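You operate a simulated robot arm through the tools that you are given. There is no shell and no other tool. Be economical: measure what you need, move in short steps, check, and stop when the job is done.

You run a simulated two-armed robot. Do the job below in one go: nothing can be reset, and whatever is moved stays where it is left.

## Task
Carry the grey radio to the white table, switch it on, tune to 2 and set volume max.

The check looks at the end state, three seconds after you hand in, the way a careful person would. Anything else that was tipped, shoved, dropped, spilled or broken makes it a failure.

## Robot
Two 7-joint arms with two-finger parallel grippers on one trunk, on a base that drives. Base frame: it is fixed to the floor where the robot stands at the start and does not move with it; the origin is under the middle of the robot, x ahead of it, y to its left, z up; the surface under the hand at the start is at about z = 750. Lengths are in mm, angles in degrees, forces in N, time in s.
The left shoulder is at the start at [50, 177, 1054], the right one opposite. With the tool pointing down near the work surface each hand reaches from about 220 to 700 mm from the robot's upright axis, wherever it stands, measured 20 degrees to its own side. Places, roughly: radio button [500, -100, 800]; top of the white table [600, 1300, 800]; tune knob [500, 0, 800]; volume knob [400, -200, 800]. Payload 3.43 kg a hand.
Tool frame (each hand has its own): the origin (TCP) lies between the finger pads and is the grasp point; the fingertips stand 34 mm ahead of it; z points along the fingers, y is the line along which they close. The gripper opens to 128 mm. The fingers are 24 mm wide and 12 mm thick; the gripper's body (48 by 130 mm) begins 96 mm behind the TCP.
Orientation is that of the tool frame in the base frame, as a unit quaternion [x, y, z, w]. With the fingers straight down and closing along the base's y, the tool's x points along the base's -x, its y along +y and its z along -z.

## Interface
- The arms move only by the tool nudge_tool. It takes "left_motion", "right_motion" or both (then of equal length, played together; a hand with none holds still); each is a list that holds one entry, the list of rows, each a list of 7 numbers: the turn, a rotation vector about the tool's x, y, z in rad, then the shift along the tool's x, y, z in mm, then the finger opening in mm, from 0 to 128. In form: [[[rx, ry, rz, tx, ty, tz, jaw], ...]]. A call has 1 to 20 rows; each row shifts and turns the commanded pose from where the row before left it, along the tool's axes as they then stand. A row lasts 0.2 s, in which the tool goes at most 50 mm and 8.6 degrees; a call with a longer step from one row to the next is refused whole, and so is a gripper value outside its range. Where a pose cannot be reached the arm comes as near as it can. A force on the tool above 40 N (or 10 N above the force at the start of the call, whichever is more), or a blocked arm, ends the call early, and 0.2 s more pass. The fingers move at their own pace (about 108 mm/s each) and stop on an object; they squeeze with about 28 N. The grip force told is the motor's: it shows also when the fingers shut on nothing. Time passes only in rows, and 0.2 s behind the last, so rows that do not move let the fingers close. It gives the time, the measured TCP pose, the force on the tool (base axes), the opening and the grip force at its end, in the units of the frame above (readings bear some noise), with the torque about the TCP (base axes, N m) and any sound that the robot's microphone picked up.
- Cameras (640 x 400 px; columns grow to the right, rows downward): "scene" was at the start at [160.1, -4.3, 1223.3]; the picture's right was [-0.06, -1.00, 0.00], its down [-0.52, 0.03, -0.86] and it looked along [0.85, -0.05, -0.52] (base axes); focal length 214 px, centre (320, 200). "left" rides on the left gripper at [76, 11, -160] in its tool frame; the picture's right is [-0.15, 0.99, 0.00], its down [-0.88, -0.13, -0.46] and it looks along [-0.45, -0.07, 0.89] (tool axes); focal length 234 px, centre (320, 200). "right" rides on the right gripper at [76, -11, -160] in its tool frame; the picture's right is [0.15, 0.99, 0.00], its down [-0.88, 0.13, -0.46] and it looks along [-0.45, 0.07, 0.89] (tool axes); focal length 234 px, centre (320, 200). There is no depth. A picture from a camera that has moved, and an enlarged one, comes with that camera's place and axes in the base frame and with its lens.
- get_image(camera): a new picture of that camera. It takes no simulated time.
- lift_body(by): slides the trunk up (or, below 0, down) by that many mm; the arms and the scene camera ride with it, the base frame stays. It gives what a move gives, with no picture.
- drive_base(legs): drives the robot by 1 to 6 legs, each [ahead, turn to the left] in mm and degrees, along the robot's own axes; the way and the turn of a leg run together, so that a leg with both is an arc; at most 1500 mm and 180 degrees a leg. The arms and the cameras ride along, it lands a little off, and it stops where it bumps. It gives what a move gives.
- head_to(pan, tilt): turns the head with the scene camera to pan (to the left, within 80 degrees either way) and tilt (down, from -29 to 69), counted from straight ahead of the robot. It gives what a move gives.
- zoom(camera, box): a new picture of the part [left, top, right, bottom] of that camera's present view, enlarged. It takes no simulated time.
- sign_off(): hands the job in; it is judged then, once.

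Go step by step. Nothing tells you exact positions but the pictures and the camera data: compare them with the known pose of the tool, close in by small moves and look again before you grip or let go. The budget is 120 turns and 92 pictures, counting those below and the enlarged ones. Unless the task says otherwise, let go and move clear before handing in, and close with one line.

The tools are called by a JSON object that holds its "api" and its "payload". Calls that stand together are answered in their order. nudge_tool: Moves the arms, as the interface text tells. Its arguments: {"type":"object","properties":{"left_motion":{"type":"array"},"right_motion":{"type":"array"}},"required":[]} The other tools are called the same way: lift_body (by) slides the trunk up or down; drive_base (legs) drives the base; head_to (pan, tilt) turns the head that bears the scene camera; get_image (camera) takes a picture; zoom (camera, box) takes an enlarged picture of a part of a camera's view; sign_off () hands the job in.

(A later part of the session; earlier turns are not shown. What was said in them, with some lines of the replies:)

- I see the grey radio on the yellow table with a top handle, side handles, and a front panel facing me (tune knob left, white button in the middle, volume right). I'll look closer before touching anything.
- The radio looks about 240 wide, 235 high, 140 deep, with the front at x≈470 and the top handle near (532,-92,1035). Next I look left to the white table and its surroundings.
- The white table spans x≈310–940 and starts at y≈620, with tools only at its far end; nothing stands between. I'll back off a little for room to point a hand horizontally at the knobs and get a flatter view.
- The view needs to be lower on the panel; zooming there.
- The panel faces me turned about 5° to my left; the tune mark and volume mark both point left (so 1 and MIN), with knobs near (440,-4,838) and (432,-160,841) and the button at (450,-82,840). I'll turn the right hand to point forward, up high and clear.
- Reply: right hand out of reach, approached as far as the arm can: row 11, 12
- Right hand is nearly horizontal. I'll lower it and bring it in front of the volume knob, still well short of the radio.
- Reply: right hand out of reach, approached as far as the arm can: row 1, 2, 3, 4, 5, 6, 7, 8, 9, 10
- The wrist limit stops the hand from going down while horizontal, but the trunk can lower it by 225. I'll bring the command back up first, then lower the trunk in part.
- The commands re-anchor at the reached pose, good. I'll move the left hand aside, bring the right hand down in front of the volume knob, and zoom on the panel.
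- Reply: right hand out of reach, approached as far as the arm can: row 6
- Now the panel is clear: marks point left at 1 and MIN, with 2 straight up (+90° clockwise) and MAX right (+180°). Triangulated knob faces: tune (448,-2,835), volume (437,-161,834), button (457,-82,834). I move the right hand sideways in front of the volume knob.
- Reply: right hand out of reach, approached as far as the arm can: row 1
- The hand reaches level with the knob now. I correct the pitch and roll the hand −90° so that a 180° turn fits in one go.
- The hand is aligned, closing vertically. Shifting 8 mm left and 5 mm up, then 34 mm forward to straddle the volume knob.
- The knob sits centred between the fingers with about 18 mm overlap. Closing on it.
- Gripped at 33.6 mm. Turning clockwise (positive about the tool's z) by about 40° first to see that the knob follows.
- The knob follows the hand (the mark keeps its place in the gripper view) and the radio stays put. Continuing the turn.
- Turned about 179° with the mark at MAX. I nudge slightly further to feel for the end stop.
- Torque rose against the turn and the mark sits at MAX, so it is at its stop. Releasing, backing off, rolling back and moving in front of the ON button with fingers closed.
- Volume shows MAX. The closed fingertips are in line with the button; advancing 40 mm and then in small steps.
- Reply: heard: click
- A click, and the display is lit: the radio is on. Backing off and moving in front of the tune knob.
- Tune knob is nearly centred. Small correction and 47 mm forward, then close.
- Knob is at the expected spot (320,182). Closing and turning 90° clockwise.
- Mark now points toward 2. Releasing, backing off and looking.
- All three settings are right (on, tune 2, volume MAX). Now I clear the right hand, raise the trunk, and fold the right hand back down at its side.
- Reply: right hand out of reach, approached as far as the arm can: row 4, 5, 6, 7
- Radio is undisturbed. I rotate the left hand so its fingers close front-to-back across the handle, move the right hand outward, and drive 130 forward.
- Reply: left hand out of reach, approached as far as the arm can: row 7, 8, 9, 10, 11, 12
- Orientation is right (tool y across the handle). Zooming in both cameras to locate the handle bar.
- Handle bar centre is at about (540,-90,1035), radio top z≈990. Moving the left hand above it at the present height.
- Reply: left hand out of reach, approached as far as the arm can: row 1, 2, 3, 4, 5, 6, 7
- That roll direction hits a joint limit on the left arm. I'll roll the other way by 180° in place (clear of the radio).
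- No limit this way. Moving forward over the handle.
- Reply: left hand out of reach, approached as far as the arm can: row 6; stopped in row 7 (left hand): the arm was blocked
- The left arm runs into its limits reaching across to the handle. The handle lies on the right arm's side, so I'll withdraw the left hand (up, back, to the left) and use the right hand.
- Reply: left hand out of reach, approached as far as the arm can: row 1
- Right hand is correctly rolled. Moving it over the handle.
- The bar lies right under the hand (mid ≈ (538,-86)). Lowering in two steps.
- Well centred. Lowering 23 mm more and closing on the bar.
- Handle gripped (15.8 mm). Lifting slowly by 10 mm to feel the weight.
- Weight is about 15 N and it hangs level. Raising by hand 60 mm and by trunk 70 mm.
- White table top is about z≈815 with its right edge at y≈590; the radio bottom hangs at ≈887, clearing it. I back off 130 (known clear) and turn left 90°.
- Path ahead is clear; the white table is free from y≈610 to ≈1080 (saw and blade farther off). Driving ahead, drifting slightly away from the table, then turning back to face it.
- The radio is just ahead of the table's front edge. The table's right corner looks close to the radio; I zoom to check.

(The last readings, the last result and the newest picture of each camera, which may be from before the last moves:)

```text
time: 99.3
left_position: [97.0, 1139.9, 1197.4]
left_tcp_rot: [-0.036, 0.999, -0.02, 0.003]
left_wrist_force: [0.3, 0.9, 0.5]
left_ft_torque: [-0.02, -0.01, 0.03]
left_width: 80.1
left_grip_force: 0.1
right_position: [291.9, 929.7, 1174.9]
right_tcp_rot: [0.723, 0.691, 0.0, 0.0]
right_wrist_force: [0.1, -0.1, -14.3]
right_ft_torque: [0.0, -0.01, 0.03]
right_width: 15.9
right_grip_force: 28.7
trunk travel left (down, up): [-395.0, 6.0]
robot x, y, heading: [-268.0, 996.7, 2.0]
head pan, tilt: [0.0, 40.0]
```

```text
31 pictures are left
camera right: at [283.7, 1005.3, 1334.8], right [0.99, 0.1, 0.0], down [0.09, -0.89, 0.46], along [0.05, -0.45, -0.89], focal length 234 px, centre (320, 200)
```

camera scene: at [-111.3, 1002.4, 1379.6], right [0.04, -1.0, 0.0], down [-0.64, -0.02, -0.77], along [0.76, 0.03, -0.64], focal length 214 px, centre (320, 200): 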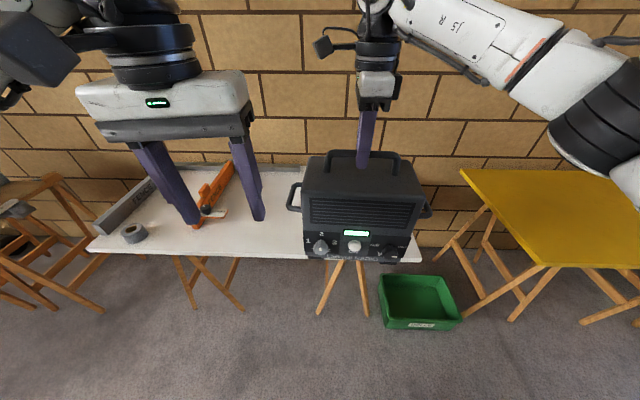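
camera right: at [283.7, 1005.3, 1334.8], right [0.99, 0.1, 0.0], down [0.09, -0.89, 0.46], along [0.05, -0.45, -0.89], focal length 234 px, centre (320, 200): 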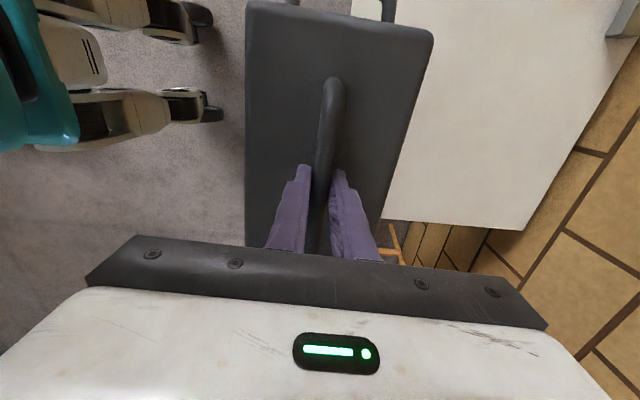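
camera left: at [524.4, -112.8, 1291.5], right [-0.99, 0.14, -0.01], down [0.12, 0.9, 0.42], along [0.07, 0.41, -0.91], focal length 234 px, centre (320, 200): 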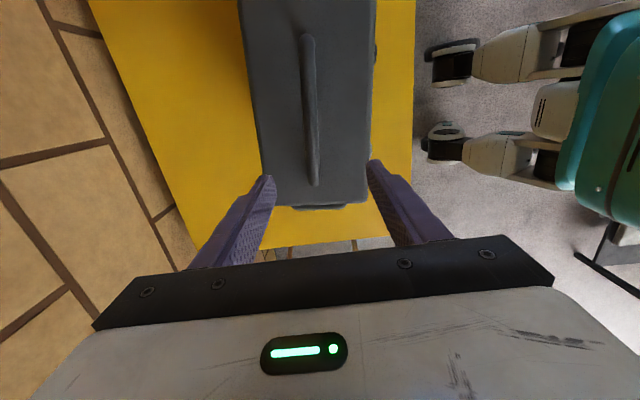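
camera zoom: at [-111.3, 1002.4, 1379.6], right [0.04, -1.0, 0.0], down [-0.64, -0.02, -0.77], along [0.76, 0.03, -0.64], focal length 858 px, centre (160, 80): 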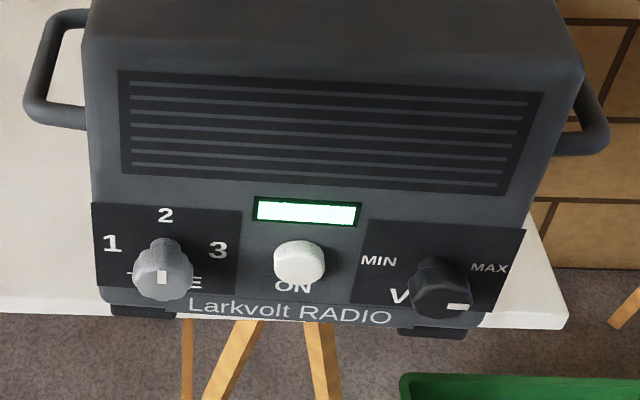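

Re-triangulating, the white table top is z≈740–750, front edge x≈325, right edge y≈665, so the radio will be well inside. Driving ahead 290.

{"api": "drive_base", "payload": {"legs": [[290, 0]]}}

{"api": "get_image", "payload": {"camera": "scene"}}

{"api": "get_image", "payload": {"camera": "right"}}

```text
time: 101.2
left_position: [380.9, 1146.0, 1197.1]
left_tcp_rot: [-0.032, 0.999, -0.02, 0.002]
left_wrist_force: [1.0, 0.6, -0.4]
left_ft_torque: [0.0, 0.03, 0.02]
left_width: 79.7
left_grip_force: 0.1
right_position: [573.7, 934.6, 1175.5]
right_tcp_rot: [0.725, 0.689, 0.001, 0.001]
right_wrist_force: [0.5, -0.3, -15.4]
right_ft_torque: [0.02, -0.08, -0.02]
right_width: 15.9
right_grip_force: 27.8
trunk travel left (down, up): [-395.0, 6.0]
robot x, y, heading: [13.9, 1002.4, 1.7]
head pan, tilt: [0.0, 40.0]
```

```text
30 pictures are left
camera scene: at [171.7, 1010.4, 1379.5], right [0.03, -1.0, 0.0], down [-0.64, -0.02, -0.76], along [0.76, 0.02, -0.64], focal length 214 px, centre (320, 200)
```

scene: 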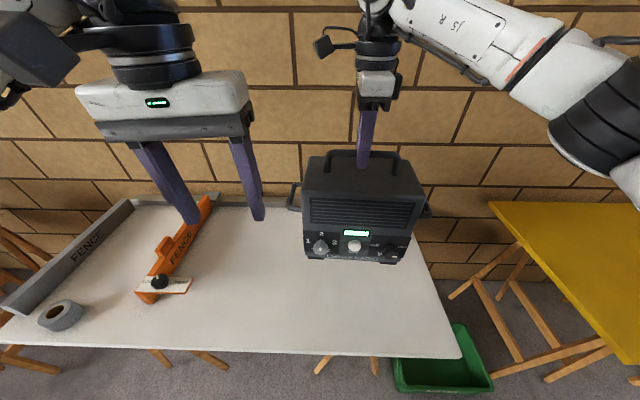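

```text
29 pictures are left
camera right: at [566.6, 1010.2, 1335.0], right [1.0, 0.09, 0.0], down [0.08, -0.89, 0.46], along [0.04, -0.45, -0.89], focal length 234 px, centre (320, 200)
```

right: 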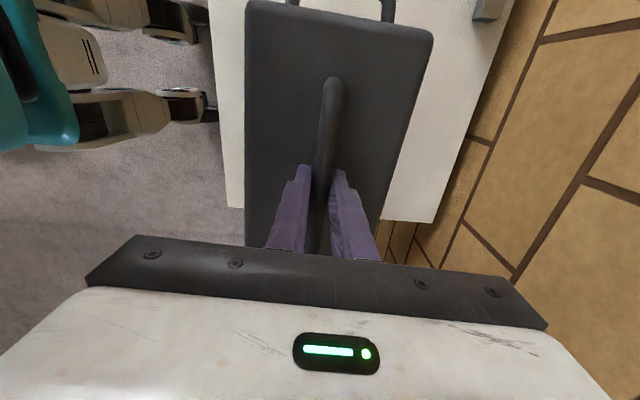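

Radio is over a free part of the table. Lowering the trunk 115 first, then slowly by hand.

{"api": "lift_body", "payload": {"by": -115}}

{"api": "nudge_tool", "payload": {"right_motion": [[[0, 0, 0, 0, 0, 3, 0], [0, 0, 0, 0, 0, 3, 0], [0, 0, 0, 0, 0, 3, 0], [0, 0, 0, 0, 0, 0, 0]]]}}

{"api": "get_image", "payload": {"camera": "scene"}}

```text
time: 102.7
left_position: [379.6, 1147.0, 1081.8]
left_tcp_rot: [-0.032, 0.999, -0.019, 0.003]
left_wrist_force: [-1.1, -0.6, 1.3]
left_ft_torque: [0.01, -0.02, 0.0]
left_width: 80.0
left_grip_force: 0.0
right_position: [573.2, 933.2, 1059.6]
right_tcp_rot: [0.726, 0.688, 0.0, 0.0]
right_wrist_force: [-1.4, 0.1, -14.5]
right_ft_torque: [0.04, -0.02, -0.02]
right_width: 16.0
right_grip_force: 27.8
trunk travel left (down, up): [-280.0, 121.0]
robot x, y, heading: [15.8, 1000.1, 1.8]
head pan, tilt: [0.0, 40.0]
```

```text
time: 103.7
left_position: [380.1, 1146.5, 1080.5]
left_tcp_rot: [-0.031, 0.999, -0.021, 0.003]
left_wrist_force: [0.3, 1.0, 0.8]
left_ft_torque: [0.0, 0.03, 0.04]
left_width: 79.8
left_grip_force: 0.0
right_position: [573.0, 933.7, 1051.3]
right_tcp_rot: [0.725, 0.689, 0.001, 0.001]
right_wrist_force: [-0.4, 0.7, -13.8]
right_ft_torque: [0.02, -0.01, 0.0]
right_width: 16.0
right_grip_force: 28.0
trunk travel left (down, up): [-280.0, 121.0]
robot x, y, heading: [10.7, 1005.8, 1.7]
head pan, tilt: [0.0, 40.0]
```

```text
28 pictures are left
camera scene: at [171.0, 1010.4, 1264.6], right [0.03, -1.0, 0.0], down [-0.64, -0.02, -0.77], along [0.76, 0.02, -0.64], focal length 214 px, centre (320, 200)
```

scene: 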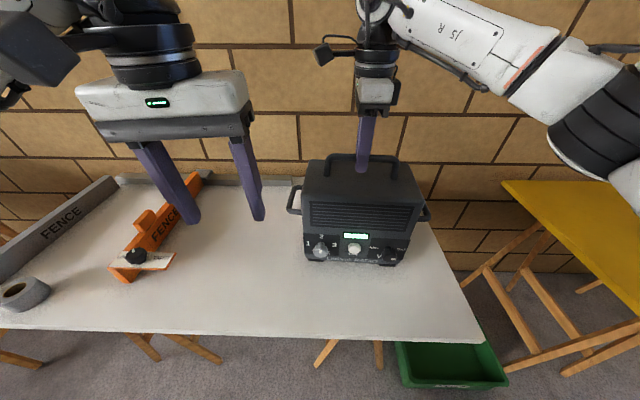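

Still hanging (14 N) and close to the surface. Continuing down in 2 mm steps, watching the force.

{"api": "nudge_tool", "payload": {"right_motion": [[[0, 0, 0, 0, 0, 2, 0], [0, 0, 0, 0, 0, 2, 0], [0, 0, 0, 0, 0, 2, 0], [0, 0, 0, 0, 0, 2, 0], [0, 0, 0, 0, 0, 0, 0]]]}}

```text
time: 104.9
left_position: [380.1, 1145.1, 1081.1]
left_tcp_rot: [-0.031, 0.999, -0.02, 0.003]
left_wrist_force: [-0.4, -0.4, 0.0]
left_ft_torque: [0.0, 0.02, -0.03]
left_width: 80.0
left_grip_force: 0.1
right_position: [573.0, 932.5, 1042.8]
right_tcp_rot: [0.725, 0.688, 0.0, 0.0]
right_wrist_force: [0.5, -0.5, -14.9]
right_ft_torque: [0.01, -0.03, -0.01]
right_width: 15.7
right_grip_force: 27.5
trunk travel left (down, up): [-280.0, 121.0]
robot x, y, heading: [14.2, 1007.0, 1.6]
head pan, tilt: [0.0, 40.0]
```

{"api": "nudge_tool", "payload": {"right_motion": [[[0, 0, 0, 0, 0, 2, 0], [0, 0, 0, 0, 0, 2, 0], [0, 0, 0, 0, 0, 2, 0], [0, 0, 0, 0, 0, 0, 0]]]}}

{"api": "zoom", "payload": {"camera": "scene", "box": [280, 140, 440, 280]}}

```text
time: 105.9
left_position: [378.7, 1146.9, 1082.3]
left_tcp_rot: [-0.032, 0.999, -0.019, 0.004]
left_wrist_force: [0.0, -0.6, -0.4]
left_ft_torque: [0.0, 0.02, -0.01]
left_width: 80.0
left_grip_force: 0.0
right_position: [572.6, 933.9, 1040.5]
right_tcp_rot: [0.725, 0.688, 0.003, 0.001]
right_wrist_force: [5.4, 1.1, 6.2]
right_ft_torque: [-0.6, 0.04, 0.08]
right_width: 15.9
right_grip_force: 28.8
trunk travel left (down, up): [-280.0, 121.0]
robot x, y, heading: [14.2, 1008.1, 1.4]
head pan, tilt: [0.0, 40.0]
```

```text
2.86 times, centred on (360, 210) of scene
camera zoom: at [169.8, 1010.8, 1265.1], right [0.03, -1.0, 0.0], down [-0.64, -0.02, -0.77], along [0.77, 0.02, -0.64], focal length 613 px, centre (206, 171)
```

zoom: 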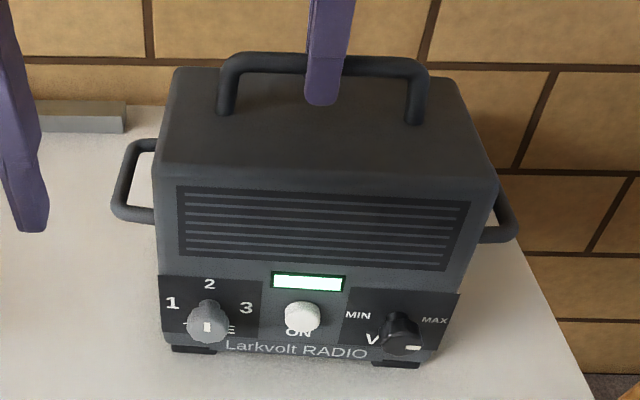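

The force has turned upward: the radio rests on the table. Releasing gently and rising clear.

{"api": "nudge_tool", "payload": {"right_motion": [[[0, 0, 0, 0, 0, 0, 25], [0, 0, 0, 0, 0, 0, 50], [0, 0, 0, 0, 0, 0, 80], [0, 0, 0, 0, 0, 0, 80], [0, 0, 0, 0, 0, -15, 80], [0, 0, 0, 0, 0, -30, 80], [0, 0, 0, 0, 0, -30, 80], [0, 0, 0, 0, 0, -30, 80], [0, 0, 0, 0, 0, 0, 80]]]}}

{"api": "get_image", "payload": {"camera": "scene"}}

```text
time: 107.9
left_position: [379.5, 1145.5, 1081.7]
left_tcp_rot: [-0.034, 0.999, -0.02, 0.004]
left_wrist_force: [0.3, 0.1, 0.5]
left_ft_torque: [0.0, -0.03, 0.0]
left_width: 80.0
left_grip_force: 0.0
right_position: [572.8, 934.5, 1143.3]
right_tcp_rot: [0.725, 0.689, 0.0, 0.0]
right_wrist_force: [-1.4, 0.0, 0.0]
right_ft_torque: [0.02, 0.03, -0.01]
right_width: 80.1
right_grip_force: 0.1
trunk travel left (down, up): [-280.0, 121.0]
robot x, y, heading: [15.3, 1002.5, 1.4]
head pan, tilt: [0.0, 40.0]
```

```text
26 pictures are left
camera scene: at [169.9, 1010.5, 1264.8], right [0.03, -1.0, 0.0], down [-0.64, -0.02, -0.77], along [0.77, 0.02, -0.64], focal length 214 px, centre (320, 200)
```

scene: 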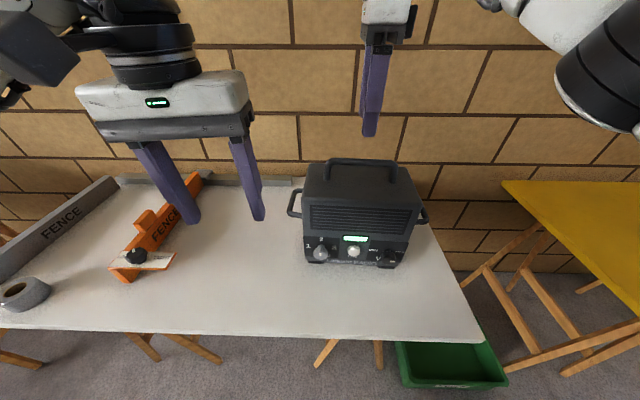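

The radio stands upright on the white table and the hand is clear above it. I back the base off and take a last close look.

{"api": "drive_base", "payload": {"legs": [[-250, 0]]}}

{"api": "get_image", "payload": {"camera": "scene"}}

{"api": "zoom", "payload": {"camera": "scene", "box": [270, 110, 430, 210]}}

```text
time: 109.7
left_position: [130.3, 1139.9, 1081.8]
left_tcp_rot: [-0.034, 0.999, -0.019, 0.004]
left_wrist_force: [0.0, -0.1, -0.6]
left_ft_torque: [0.04, 0.0, 0.0]
left_width: 80.0
left_grip_force: 0.0
right_position: [325.8, 927.4, 1143.8]
right_tcp_rot: [0.725, 0.689, 0.001, 0.001]
right_wrist_force: [0.4, 0.2, -0.4]
right_ft_torque: [0.0, -0.01, 0.0]
right_width: 80.1
right_grip_force: 0.0
trunk travel left (down, up): [-280.0, 121.0]
robot x, y, heading: [-230.5, 998.8, 1.8]
head pan, tilt: [0.0, 40.0]
```

```text
25 pictures are left
camera scene: at [-77.5, 1003.5, 1265.0], right [0.03, -1.0, 0.0], down [-0.64, -0.02, -0.77], along [0.77, 0.02, -0.64], focal length 214 px, centre (320, 200)
```

scene: 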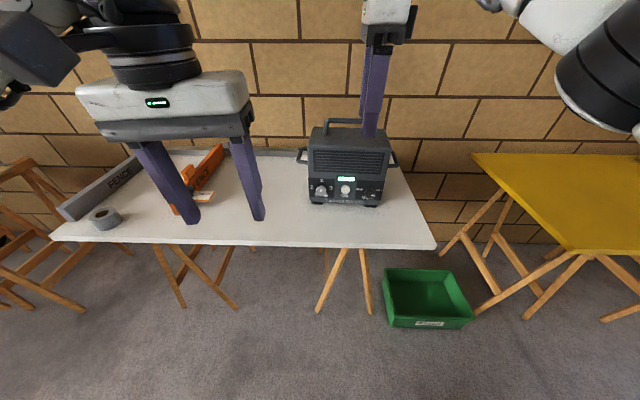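

```text
4.00 times, centred on (350, 160) of scene
camera zoom: at [-77.5, 1003.5, 1265.0], right [0.03, -1.0, 0.0], down [-0.64, -0.02, -0.77], along [0.77, 0.02, -0.64], focal length 858 px, centre (200, 360)
```

zoom: 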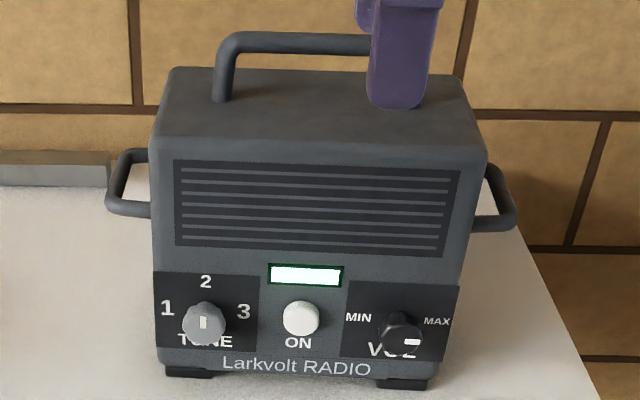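

The radio stands on the white table, lit, with tune at 2 and volume at MAX; nothing else was disturbed and both hands are clear. Handing in.

{"api": "sign_off", "payload": {}}

```text
The job is handed in.
```

The grey radio is on the white table, switched on, tuned to 2 with the volume at max, and I've handed the job in.
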